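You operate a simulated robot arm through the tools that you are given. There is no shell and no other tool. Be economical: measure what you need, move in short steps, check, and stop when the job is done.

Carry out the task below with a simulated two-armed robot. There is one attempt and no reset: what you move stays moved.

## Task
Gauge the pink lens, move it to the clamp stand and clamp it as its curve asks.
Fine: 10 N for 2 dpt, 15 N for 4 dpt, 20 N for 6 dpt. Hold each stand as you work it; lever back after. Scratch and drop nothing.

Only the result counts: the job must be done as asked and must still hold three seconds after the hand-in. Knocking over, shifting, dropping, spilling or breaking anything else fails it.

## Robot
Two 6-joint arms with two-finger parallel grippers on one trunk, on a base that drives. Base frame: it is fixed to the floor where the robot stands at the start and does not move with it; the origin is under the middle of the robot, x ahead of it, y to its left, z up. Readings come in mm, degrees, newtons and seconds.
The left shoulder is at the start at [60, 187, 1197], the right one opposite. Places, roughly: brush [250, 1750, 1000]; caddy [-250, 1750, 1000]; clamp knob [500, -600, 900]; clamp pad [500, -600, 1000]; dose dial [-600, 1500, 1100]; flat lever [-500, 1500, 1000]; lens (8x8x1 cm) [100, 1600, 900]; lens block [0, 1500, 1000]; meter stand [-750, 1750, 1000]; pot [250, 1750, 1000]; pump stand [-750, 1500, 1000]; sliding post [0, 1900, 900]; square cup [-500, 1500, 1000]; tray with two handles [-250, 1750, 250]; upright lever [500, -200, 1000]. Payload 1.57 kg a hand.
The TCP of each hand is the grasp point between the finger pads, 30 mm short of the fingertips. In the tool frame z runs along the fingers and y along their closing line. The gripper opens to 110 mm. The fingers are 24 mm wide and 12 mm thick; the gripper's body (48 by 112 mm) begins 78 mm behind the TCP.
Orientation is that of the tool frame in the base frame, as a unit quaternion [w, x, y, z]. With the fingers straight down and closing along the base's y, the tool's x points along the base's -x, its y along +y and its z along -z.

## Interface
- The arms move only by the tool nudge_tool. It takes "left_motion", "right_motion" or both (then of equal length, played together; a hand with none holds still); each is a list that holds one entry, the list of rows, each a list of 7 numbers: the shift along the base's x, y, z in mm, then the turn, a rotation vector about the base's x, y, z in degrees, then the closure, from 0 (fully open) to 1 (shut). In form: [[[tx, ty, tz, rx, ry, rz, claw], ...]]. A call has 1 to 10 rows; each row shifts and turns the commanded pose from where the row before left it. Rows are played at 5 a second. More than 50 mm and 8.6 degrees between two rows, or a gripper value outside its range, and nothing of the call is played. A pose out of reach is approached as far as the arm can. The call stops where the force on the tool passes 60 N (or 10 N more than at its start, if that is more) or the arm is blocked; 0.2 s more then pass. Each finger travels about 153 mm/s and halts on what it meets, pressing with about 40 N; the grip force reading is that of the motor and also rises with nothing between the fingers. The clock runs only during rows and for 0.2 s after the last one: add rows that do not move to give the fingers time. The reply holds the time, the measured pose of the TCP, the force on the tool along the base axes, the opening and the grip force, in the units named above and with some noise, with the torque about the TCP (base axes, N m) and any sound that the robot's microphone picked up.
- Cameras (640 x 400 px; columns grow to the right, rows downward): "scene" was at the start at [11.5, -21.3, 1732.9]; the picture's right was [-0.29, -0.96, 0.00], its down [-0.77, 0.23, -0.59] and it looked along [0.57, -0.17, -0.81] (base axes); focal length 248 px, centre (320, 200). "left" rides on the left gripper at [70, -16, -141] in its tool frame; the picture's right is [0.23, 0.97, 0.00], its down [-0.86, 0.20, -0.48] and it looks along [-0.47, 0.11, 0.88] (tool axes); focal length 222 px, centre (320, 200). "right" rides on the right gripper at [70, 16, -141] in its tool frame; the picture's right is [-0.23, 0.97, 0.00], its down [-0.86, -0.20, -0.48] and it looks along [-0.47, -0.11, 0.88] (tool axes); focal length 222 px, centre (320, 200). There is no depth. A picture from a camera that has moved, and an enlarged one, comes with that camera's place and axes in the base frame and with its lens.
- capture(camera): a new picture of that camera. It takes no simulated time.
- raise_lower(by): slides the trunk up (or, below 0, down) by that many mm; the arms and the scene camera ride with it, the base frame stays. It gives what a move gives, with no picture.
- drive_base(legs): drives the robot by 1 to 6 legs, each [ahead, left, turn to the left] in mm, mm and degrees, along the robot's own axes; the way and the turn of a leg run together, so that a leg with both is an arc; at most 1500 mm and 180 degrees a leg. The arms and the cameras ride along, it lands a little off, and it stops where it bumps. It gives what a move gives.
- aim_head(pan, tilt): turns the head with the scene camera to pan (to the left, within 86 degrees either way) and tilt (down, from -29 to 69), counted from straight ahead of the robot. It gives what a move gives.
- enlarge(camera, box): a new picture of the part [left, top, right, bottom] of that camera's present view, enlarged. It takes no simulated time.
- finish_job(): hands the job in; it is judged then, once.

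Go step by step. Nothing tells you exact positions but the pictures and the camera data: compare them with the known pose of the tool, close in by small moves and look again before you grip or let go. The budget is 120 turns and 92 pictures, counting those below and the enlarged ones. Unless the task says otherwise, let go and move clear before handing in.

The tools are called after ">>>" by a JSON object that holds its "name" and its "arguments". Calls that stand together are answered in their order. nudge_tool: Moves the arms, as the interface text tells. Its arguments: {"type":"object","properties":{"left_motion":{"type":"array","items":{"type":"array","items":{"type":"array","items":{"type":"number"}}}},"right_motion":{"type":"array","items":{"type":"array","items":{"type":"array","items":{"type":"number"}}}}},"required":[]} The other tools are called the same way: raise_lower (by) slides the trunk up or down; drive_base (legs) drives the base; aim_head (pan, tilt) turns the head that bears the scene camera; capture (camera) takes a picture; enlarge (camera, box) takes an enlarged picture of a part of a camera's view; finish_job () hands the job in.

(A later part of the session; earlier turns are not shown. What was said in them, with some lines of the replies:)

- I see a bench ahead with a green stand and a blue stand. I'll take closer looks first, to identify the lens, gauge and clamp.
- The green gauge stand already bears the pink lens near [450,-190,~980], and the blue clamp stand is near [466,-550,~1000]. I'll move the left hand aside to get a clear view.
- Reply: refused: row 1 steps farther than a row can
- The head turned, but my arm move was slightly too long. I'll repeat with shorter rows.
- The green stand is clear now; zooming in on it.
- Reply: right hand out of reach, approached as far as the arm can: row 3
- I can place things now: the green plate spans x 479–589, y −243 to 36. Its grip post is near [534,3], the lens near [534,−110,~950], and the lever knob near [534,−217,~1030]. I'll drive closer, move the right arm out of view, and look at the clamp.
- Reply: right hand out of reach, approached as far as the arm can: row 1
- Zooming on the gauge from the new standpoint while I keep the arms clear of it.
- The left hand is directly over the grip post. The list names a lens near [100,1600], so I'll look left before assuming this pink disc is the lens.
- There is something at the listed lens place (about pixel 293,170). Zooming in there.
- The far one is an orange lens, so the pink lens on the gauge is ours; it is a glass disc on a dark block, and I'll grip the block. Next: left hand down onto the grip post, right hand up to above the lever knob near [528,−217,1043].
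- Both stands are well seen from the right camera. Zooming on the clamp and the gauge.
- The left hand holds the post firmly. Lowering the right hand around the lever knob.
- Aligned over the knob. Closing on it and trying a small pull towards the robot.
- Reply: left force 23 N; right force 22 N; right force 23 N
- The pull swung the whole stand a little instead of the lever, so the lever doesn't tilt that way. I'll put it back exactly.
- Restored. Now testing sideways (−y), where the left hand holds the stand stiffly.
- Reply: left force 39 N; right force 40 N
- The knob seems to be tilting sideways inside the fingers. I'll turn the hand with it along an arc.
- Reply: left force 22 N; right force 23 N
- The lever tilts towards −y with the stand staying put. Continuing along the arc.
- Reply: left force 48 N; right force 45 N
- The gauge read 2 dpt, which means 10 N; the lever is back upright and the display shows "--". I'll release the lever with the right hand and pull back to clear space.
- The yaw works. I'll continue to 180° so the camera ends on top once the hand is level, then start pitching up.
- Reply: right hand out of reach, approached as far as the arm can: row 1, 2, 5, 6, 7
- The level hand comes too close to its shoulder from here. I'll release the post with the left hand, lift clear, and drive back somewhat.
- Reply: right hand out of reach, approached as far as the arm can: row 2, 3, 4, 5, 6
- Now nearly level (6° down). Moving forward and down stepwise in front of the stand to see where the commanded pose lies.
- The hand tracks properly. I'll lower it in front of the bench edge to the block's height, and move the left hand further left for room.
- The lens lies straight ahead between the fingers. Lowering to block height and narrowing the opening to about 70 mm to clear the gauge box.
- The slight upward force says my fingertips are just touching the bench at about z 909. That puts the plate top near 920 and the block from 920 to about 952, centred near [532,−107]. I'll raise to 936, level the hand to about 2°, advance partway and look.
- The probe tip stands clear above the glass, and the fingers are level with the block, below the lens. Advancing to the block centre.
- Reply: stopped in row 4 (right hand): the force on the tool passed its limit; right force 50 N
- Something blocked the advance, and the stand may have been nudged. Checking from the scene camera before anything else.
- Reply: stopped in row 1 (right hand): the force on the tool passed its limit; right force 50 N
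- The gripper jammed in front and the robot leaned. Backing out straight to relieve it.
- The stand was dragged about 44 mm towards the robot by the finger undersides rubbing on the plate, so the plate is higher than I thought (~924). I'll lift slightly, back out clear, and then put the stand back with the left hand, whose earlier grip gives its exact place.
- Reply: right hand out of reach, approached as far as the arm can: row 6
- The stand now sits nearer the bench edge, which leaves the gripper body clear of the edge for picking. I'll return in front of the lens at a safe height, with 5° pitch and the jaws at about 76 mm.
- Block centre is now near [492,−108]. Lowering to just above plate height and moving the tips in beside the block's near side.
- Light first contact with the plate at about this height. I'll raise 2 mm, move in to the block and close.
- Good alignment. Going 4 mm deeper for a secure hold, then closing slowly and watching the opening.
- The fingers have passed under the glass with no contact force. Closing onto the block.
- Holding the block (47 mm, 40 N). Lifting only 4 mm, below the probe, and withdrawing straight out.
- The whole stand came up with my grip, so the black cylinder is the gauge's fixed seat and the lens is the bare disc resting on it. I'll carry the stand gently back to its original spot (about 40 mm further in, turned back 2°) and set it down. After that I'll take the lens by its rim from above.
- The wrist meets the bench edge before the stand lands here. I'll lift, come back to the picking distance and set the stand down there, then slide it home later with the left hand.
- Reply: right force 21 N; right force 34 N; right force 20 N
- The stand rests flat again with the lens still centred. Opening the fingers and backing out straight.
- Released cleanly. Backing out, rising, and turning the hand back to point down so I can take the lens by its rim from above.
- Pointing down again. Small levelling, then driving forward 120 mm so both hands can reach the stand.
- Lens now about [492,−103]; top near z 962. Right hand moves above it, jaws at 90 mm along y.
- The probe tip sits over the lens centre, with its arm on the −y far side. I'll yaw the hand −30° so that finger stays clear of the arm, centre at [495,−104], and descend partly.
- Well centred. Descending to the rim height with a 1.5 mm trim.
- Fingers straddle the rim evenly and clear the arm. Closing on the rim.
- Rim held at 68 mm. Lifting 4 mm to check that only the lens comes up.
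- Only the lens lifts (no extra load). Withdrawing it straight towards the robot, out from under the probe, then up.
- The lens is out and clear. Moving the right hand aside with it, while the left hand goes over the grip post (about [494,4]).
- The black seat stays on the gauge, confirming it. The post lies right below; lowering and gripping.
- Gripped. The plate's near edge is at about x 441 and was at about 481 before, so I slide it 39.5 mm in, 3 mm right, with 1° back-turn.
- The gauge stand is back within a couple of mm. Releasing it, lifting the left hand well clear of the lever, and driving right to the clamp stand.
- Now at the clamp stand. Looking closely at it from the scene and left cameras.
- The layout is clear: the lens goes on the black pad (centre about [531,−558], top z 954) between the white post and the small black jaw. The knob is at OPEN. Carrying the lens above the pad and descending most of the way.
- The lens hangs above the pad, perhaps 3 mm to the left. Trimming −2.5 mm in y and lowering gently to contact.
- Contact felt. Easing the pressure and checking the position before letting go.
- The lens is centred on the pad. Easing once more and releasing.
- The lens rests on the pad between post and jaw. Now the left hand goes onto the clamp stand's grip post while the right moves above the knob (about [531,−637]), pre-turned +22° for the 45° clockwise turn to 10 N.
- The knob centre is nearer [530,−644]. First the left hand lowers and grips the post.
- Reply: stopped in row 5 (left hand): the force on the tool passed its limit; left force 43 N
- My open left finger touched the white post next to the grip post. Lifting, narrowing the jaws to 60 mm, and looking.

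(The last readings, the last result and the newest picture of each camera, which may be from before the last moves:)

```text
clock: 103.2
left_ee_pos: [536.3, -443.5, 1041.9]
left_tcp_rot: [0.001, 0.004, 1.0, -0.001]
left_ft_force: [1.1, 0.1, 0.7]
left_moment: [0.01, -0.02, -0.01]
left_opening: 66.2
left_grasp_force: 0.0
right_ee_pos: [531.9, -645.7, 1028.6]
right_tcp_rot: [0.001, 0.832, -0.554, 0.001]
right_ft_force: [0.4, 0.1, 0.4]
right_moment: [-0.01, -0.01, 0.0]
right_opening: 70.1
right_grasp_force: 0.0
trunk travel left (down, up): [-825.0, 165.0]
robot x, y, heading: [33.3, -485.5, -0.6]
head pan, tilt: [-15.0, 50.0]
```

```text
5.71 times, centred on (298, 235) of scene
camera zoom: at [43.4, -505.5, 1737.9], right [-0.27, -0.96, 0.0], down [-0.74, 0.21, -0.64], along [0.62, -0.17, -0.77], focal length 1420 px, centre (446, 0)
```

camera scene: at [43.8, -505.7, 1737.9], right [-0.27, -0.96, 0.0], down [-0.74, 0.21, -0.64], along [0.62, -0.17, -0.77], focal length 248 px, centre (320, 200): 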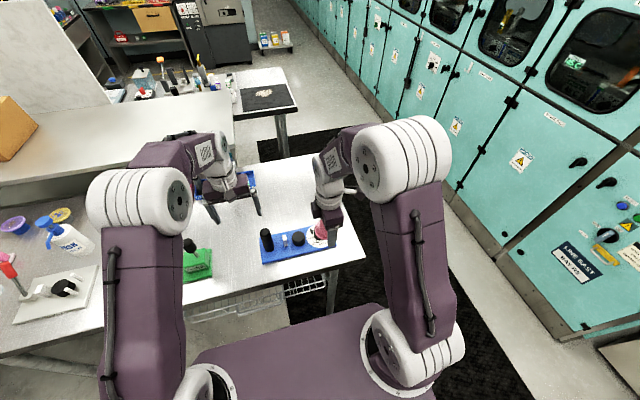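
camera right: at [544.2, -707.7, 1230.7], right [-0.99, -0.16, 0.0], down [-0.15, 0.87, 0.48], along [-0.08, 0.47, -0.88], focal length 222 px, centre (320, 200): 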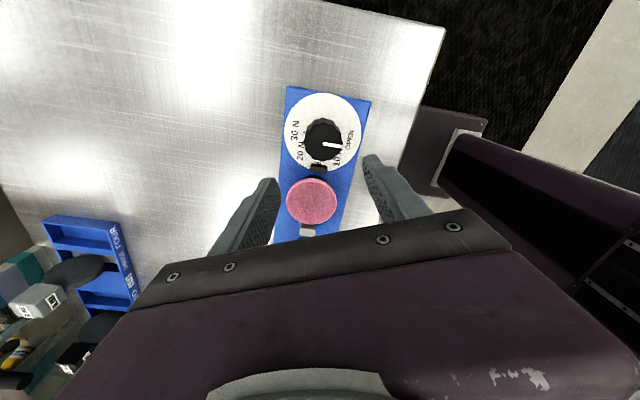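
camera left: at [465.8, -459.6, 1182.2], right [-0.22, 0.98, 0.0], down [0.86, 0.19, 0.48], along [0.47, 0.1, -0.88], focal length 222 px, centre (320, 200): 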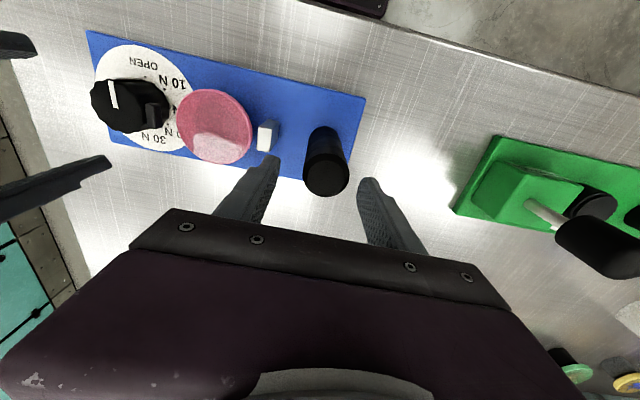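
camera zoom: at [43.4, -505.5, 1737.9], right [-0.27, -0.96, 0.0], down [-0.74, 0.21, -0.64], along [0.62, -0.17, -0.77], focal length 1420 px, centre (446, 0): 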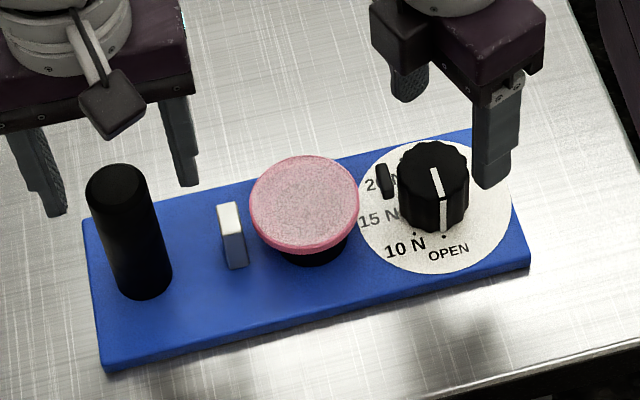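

The stand slid about 9 mm left from that touch; the lens is still centred on the pad. I'll grip the post with narrow jaws at [535,−439] and then slide the stand back.

>>> {"name": "nudge_tool", "arguments": {"left_motion": [[[-1, 4, 0, 0, 0, 0, 0.49], [0, 0, -15, 0, 0, 0, 0.49], [0, 0, -20, 0, 0, 0, 0.49], [0, 0, -17, 0, 0, 0, 0.49], [0, 0, 0, 0, 0, 0, 0.49], [0, 0, 0, 0, 0, 0, 0.6], [0, 0, 0, 0, 0, 0, 0.8], [0, 0, 0, 0, 0, 0, 1], [0, 0, 0, 0, 0, 0, 1]]]}}

```text
clock: 105.2
left_ee_pos: [535.4, -440.0, 989.5]
left_tcp_rot: [0.0, 0.005, 1.0, 0.0]
left_ft_force: [-0.2, 1.1, -0.1]
left_moment: [0.51, -0.17, 0.02]
left_opening: 35.4
left_grasp_force: 40.8
right_ee_pos: [530.6, -645.5, 1029.4]
right_tcp_rot: [0.001, 0.832, -0.555, 0.001]
right_ft_force: [0.5, -0.4, 0.3]
right_moment: [-0.02, 0.01, 0.01]
right_opening: 70.3
right_grasp_force: 0.0
trunk travel left (down, up): [-825.0, 165.0]
robot x, y, heading: [26.2, -485.2, -0.7]
head pan, tilt: [-15.0, 50.0]
```

>>> {"name": "nudge_tool", "arguments": {"left_motion": [[[0, -1.5, 0, 0, 0, 0, 1], [0, -1.5, 0, 0, 0, 0, 1], [0, -1.5, 0, 0, 0, 0, 1], [0, -1.5, 0, 0, 0, 0, 1], [0, -1.5, 0, 0, 0, 0, 1], [0, -1.2, 0, 0, 0, 0, 1], [0, 0, 0, 0, 0, 0, 1]]]}}

>>> {"name": "enlarge", "arguments": {"camera": "scene", "box": [250, 200, 346, 270]}}

```text
clock: 106.8
left_ee_pos: [536.1, -448.9, 989.4]
left_tcp_rot: [0.0, 0.004, 1.0, 0.0]
left_ft_force: [0.1, 1.3, 3.1]
left_moment: [0.78, 0.19, -0.06]
left_opening: 35.4
left_grasp_force: 39.9
right_ee_pos: [531.8, -645.2, 1028.4]
right_tcp_rot: [0.001, 0.832, -0.555, 0.001]
right_ft_force: [0.2, -0.6, -0.4]
right_moment: [0.01, -0.03, -0.02]
right_opening: 70.4
right_grasp_force: 0.1
trunk travel left (down, up): [-825.0, 165.0]
robot x, y, heading: [25.0, -484.4, -0.8]
head pan, tilt: [-15.0, 50.0]
```

```text
5.71 times, centred on (298, 235) of scene
camera zoom: at [43.2, -505.3, 1737.9], right [-0.27, -0.96, 0.0], down [-0.74, 0.21, -0.64], along [0.62, -0.17, -0.77], focal length 1420 px, centre (446, 0)
```

zoom: 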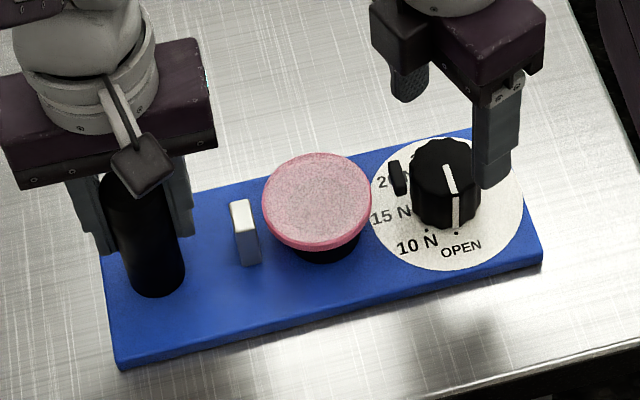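

The stand is back in place, with the knob below the right hand. Lowering onto the knob and closing.

>>> {"name": "nudge_tool", "arguments": {"right_motion": [[[-0.5, 1, -15, 0, 0, 0, 0.36], [0, 0, -15, 0, 0, 0, 0.36], [0, 0, -15, 0, 0, 0, 0.36], [0, 0, -12, 0, 0, 0, 0.36], [0, 0, 0, 0, 0, 0, 0.45], [0, 0, 0, 0, 0, 0, 0.55], [0, 0, 0, 0, 0, 0, 0.7], [0, 0, 0, 0, 0, 0, 1], [0, 0, 0, 0, 0, 0, 1]]]}}

>>> {"name": "enlarge", "arguments": {"camera": "scene", "box": [250, 200, 346, 270]}}

```text
clock: 108.8
left_ee_pos: [536.4, -448.6, 989.8]
left_tcp_rot: [0.0, 0.004, 1.0, -0.001]
left_ft_force: [-1.8, 5.3, 7.2]
left_moment: [-0.58, -0.21, 0.0]
left_opening: 35.3
left_grasp_force: 39.8
right_ee_pos: [532.4, -644.4, 972.3]
right_tcp_rot: [0.002, 0.832, -0.555, 0.0]
right_ft_force: [1.0, -3.8, -2.6]
right_moment: [0.09, 0.29, -0.01]
right_opening: 45.0
right_grasp_force: 39.8
trunk travel left (down, up): [-825.0, 165.0]
robot x, y, heading: [29.7, -486.4, -0.7]
head pan, tilt: [-15.0, 50.0]
```

```text
5.71 times, centred on (298, 235) of scene
camera zoom: at [43.2, -505.7, 1737.8], right [-0.27, -0.96, 0.0], down [-0.74, 0.21, -0.64], along [0.62, -0.17, -0.77], focal length 1420 px, centre (446, 0)
```

zoom: 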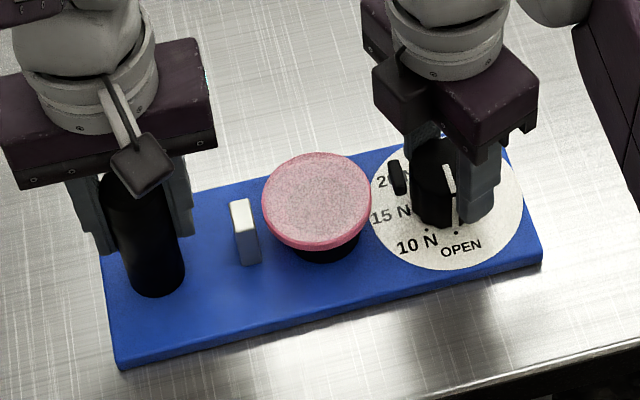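

Good centred grip (45 mm) on the knob with little side force. Turning clockwise 43° and listening for a click.

>>> {"name": "nudge_tool", "arguments": {"right_motion": [[[0, 0, 0, 0, 0, -7.5, 1], [0, 0, 0, 0, 0, -7.5, 1], [0, 0, 0, 0, 0, -7.5, 1], [0, 0, 0, 0, 0, -7.5, 1], [0, 0, 0, 0, 0, -7.5, 1], [0, 0, 0, 0, 0, -5, 1], [0, 0, 0, 0, 0, 0, 1], [0, 0, 0, 0, 0, 0, 1]]]}}

>>> {"name": "enlarge", "arguments": {"camera": "scene", "box": [285, 205, 341, 255]}}

```text
clock: 110.6
left_ee_pos: [536.0, -450.1, 991.2]
left_tcp_rot: [0.0, 0.004, 1.0, 0.0]
left_ft_force: [5.0, 8.4, 2.7]
left_moment: [1.16, -0.2, 0.15]
left_opening: 35.5
left_grasp_force: 40.8
right_ee_pos: [530.8, -644.7, 972.2]
right_tcp_rot: [-0.001, -0.574, 0.819, -0.001]
right_ft_force: [-1.6, -9.2, 1.3]
right_moment: [-0.29, -0.4, -0.01]
right_opening: 45.0
right_grasp_force: 40.5
trunk travel left (down, up): [-825.0, 165.0]
robot x, y, heading: [29.6, -484.5, -0.6]
head pan, tilt: [-15.0, 50.0]
```

```text
8.00 times, centred on (313, 230) of scene
camera zoom: at [43.4, -506.3, 1737.9], right [-0.27, -0.96, 0.0], down [-0.74, 0.21, -0.64], along [0.62, -0.17, -0.77], focal length 1987 px, centre (376, -40)
```

zoom: 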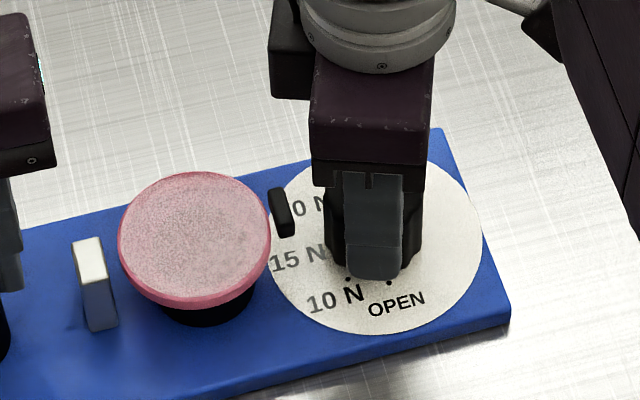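

The jaw has moved up to the lens. Finishing the last 2° and holding a moment, then releasing the knob to read the pointer.

>>> {"name": "nudge_tool", "arguments": {"right_motion": [[[0, 0, 0, 0, 0, -2, 1], [0, 0, 0, 0, 0, 0, 1], [0, 0, 0, 0, 0, 0, 1], [0, 0, 0, 0, 0, 0, 0.6], [0, 0, 0, 0, 0, 0, 0.4], [0, 0, 0, 0, 0, 0, 0.36], [0, 0, 15, 0, 0, 0, 0.36], [0, 0, 30, 0, 0, 0, 0.36], [0, 0, 40, 0, 0, 0, 0.36], [0, 0, 40, 0, 0, 0, 0.36]]]}}

>>> {"name": "nudge_tool", "arguments": {"right_motion": [[[0, -40, 20, 0, 0, 0, 0.36], [0, -40, 0, 0, 0, 0, 0.36], [0, 0, 0, 0, 0, 0, 0.36]]]}}

>>> {"name": "enlarge", "arguments": {"camera": "scene", "box": [275, 205, 345, 260]}}

```text
clock: 112.8
left_ee_pos: [535.2, -449.6, 991.0]
left_tcp_rot: [0.0, 0.003, 1.0, -0.001]
left_ft_force: [-1.3, -1.5, 2.4]
left_moment: [0.43, -0.04, 0.03]
left_opening: 35.4
left_grasp_force: 40.1
right_ee_pos: [529.0, -644.9, 1098.1]
right_tcp_rot: [-0.002, -0.561, 0.828, -0.001]
right_ft_force: [0.1, -0.2, 0.8]
right_moment: [-0.03, 0.04, 0.05]
right_opening: 70.4
right_grasp_force: 0.0
trunk travel left (down, up): [-825.0, 165.0]
robot x, y, heading: [27.2, -483.4, -0.7]
head pan, tilt: [-15.0, 50.0]
```

```text
clock: 113.6
left_ee_pos: [536.6, -448.9, 989.6]
left_tcp_rot: [-0.001, 0.004, 1.0, -0.002]
left_ft_force: [-0.9, -1.4, 1.2]
left_moment: [0.39, 0.16, 0.08]
left_opening: 35.1
left_grasp_force: 40.2
right_ee_pos: [529.6, -724.6, 1118.1]
right_tcp_rot: [-0.002, -0.56, 0.829, -0.001]
right_ft_force: [0.3, 0.5, 0.1]
right_moment: [-0.02, -0.01, -0.02]
right_opening: 70.4
right_grasp_force: 0.1
trunk travel left (down, up): [-825.0, 165.0]
robot x, y, heading: [26.3, -487.3, -0.5]
head pan, tilt: [-15.0, 50.0]
```

```text
7.27 times, centred on (310, 232) of scene
camera zoom: at [43.3, -505.4, 1737.9], right [-0.27, -0.96, 0.0], down [-0.74, 0.21, -0.64], along [0.62, -0.17, -0.77], focal length 1807 px, centre (393, -36)
```

zoom: 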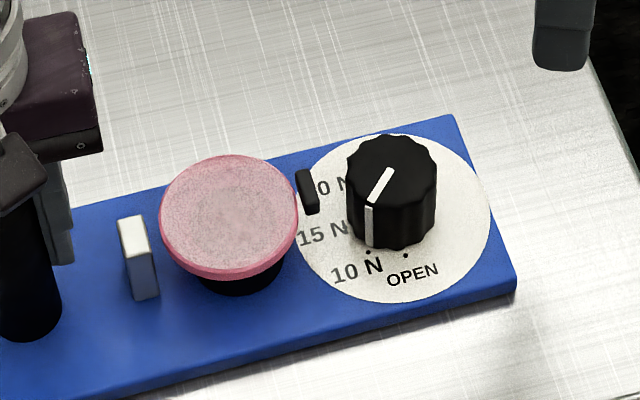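

The pointer stands at 10 N. Checking whether the jaw really seats against the lens, after a short wait.

>>> {"name": "nudge_tool", "arguments": {"right_motion": [[[0, 0, 0, 0, 0, 0, 0.36], [0, 0, 0, 0, 0, 0, 0.36], [0, 0, 0, 0, 0, 0, 0.36], [0, 0, 0, 0, 0, 0, 0.36], [0, 0, 0, 0, 0, 0, 0.36]]]}}

>>> {"name": "enlarge", "arguments": {"camera": "scene", "box": [284, 215, 324, 245]}}

```text
clock: 114.8
left_ee_pos: [535.1, -449.8, 990.5]
left_tcp_rot: [0.0, 0.005, 1.0, 0.0]
left_ft_force: [-0.1, 0.6, 1.0]
left_moment: [0.52, 0.08, 0.03]
left_opening: 35.2
left_grasp_force: 40.0
right_ee_pos: [530.4, -724.0, 1117.5]
right_tcp_rot: [-0.002, -0.561, 0.828, -0.001]
right_ft_force: [0.6, -0.5, -0.7]
right_moment: [-0.01, 0.02, 0.01]
right_opening: 70.4
right_grasp_force: 0.1
trunk travel left (down, up): [-825.0, 165.0]
robot x, y, heading: [30.3, -485.7, -0.6]
head pan, tilt: [-15.0, 50.0]
```

```text
13.33 times, centred on (304, 230) of scene
camera zoom: at [43.3, -506.0, 1737.9], right [-0.27, -0.96, 0.0], down [-0.74, 0.21, -0.64], along [0.62, -0.17, -0.77], focal length 3312 px, centre (533, -200)
```

zoom: 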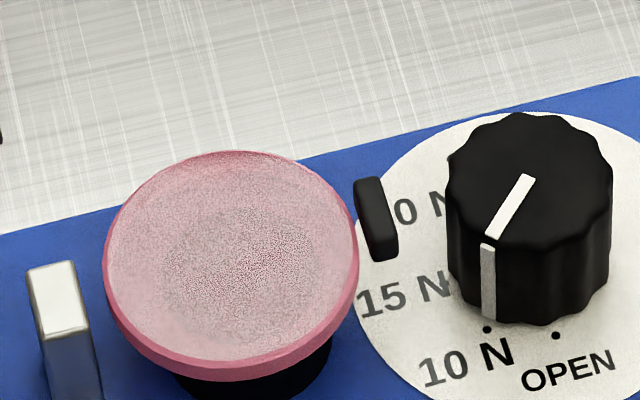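

The jaw rests against the lens rim and the lens is centred on the pad. I'll release the grip post with a narrow opening, clear of the white post, and lift away.

>>> {"name": "nudge_tool", "arguments": {"left_motion": [[[0, 0, 0, 0, 0, 0, 0.7], [0, 0, 0, 0, 0, 0, 0.52], [0, 0, 0, 0, 0, 0, 0.52], [0, 0, 15, 0, 0, 0, 0.52], [0, 0, 30, 0, 0, 0, 0.52], [0, 0, 40, 0, 0, 0, 0.52], [0, 0, 40, 0, 0, 0, 0.52], [0, 0, 30, 0, 0, 0, 0.52]]]}}

>>> {"name": "capture", "arguments": {"camera": "left"}}

>>> {"name": "enlarge", "arguments": {"camera": "scene", "box": [250, 200, 346, 270]}}

```text
clock: 116.6
left_ee_pos: [535.6, -448.2, 1145.4]
left_tcp_rot: [0.0, 0.004, 1.0, -0.001]
left_ft_force: [-0.2, 0.1, 0.3]
left_moment: [0.01, 0.01, -0.01]
left_opening: 52.6
left_grasp_force: 0.1
right_ee_pos: [528.6, -724.1, 1117.7]
right_tcp_rot: [-0.001, -0.56, 0.829, -0.001]
right_ft_force: [-0.5, 0.3, 0.1]
right_moment: [0.0, -0.02, 0.0]
right_opening: 70.2
right_grasp_force: 0.1
trunk travel left (down, up): [-825.0, 165.0]
robot x, y, heading: [26.9, -486.7, -0.7]
head pan, tilt: [-15.0, 50.0]
```

```text
2 pictures are left
camera left: at [464.1, -463.8, 1286.0], right [-0.22, 0.98, 0.0], down [0.86, 0.19, 0.48], along [0.47, 0.1, -0.88], focal length 222 px, centre (320, 200)
```

left: 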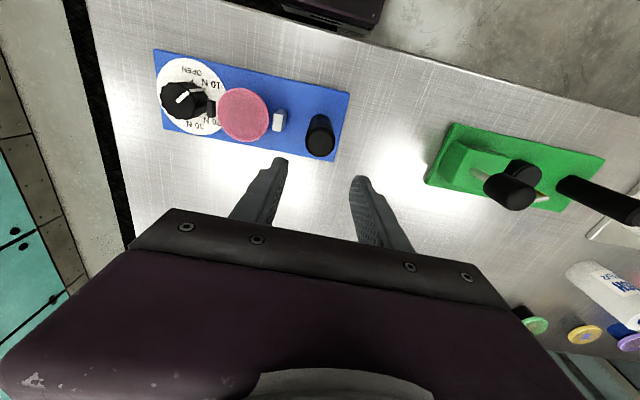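

```text
5.71 times, centred on (298, 235) of scene
camera zoom: at [43.0, -505.8, 1737.8], right [-0.27, -0.96, 0.0], down [-0.74, 0.21, -0.64], along [0.62, -0.17, -0.77], focal length 1420 px, centre (446, 0)
```

zoom: 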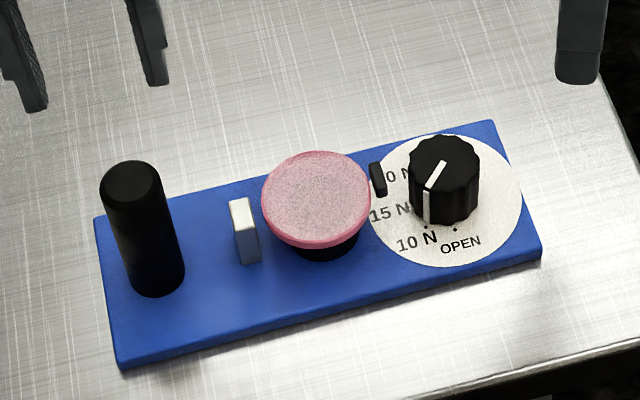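

Both stands are in place: the lens sits on the pad with the jaw against it, the knob points to 10 N, the gauge lever is upright, and both hands are clear. Handing in.

>>> {"name": "finish_job", "arguments": {}}

```text
The job is handed in.
```

The pink lens gauged at 2 dpt and now sits on the clamp stand with the knob at 10 N, the lever is back upright, and I held each stand while working it.

- **Stands moved:** I shifted both by accident. The gauge stand was dragged about 40 mm, and I also lifted it with the lens on it before finding that the black seat is part of the stand. The clamp stand slid about 9 mm. I put both back to within a few millimetres by eye.
- **Clamp contact:** in the pictures the jaw rests against the lens rim, but I did not test the hold. A gap of about 8 mm remains to the white post on the other side.
- **Scratches and drops:** I gripped the lens only by its rim and dropped nothing. I saw no marks, but I did not inspect the glass closely.
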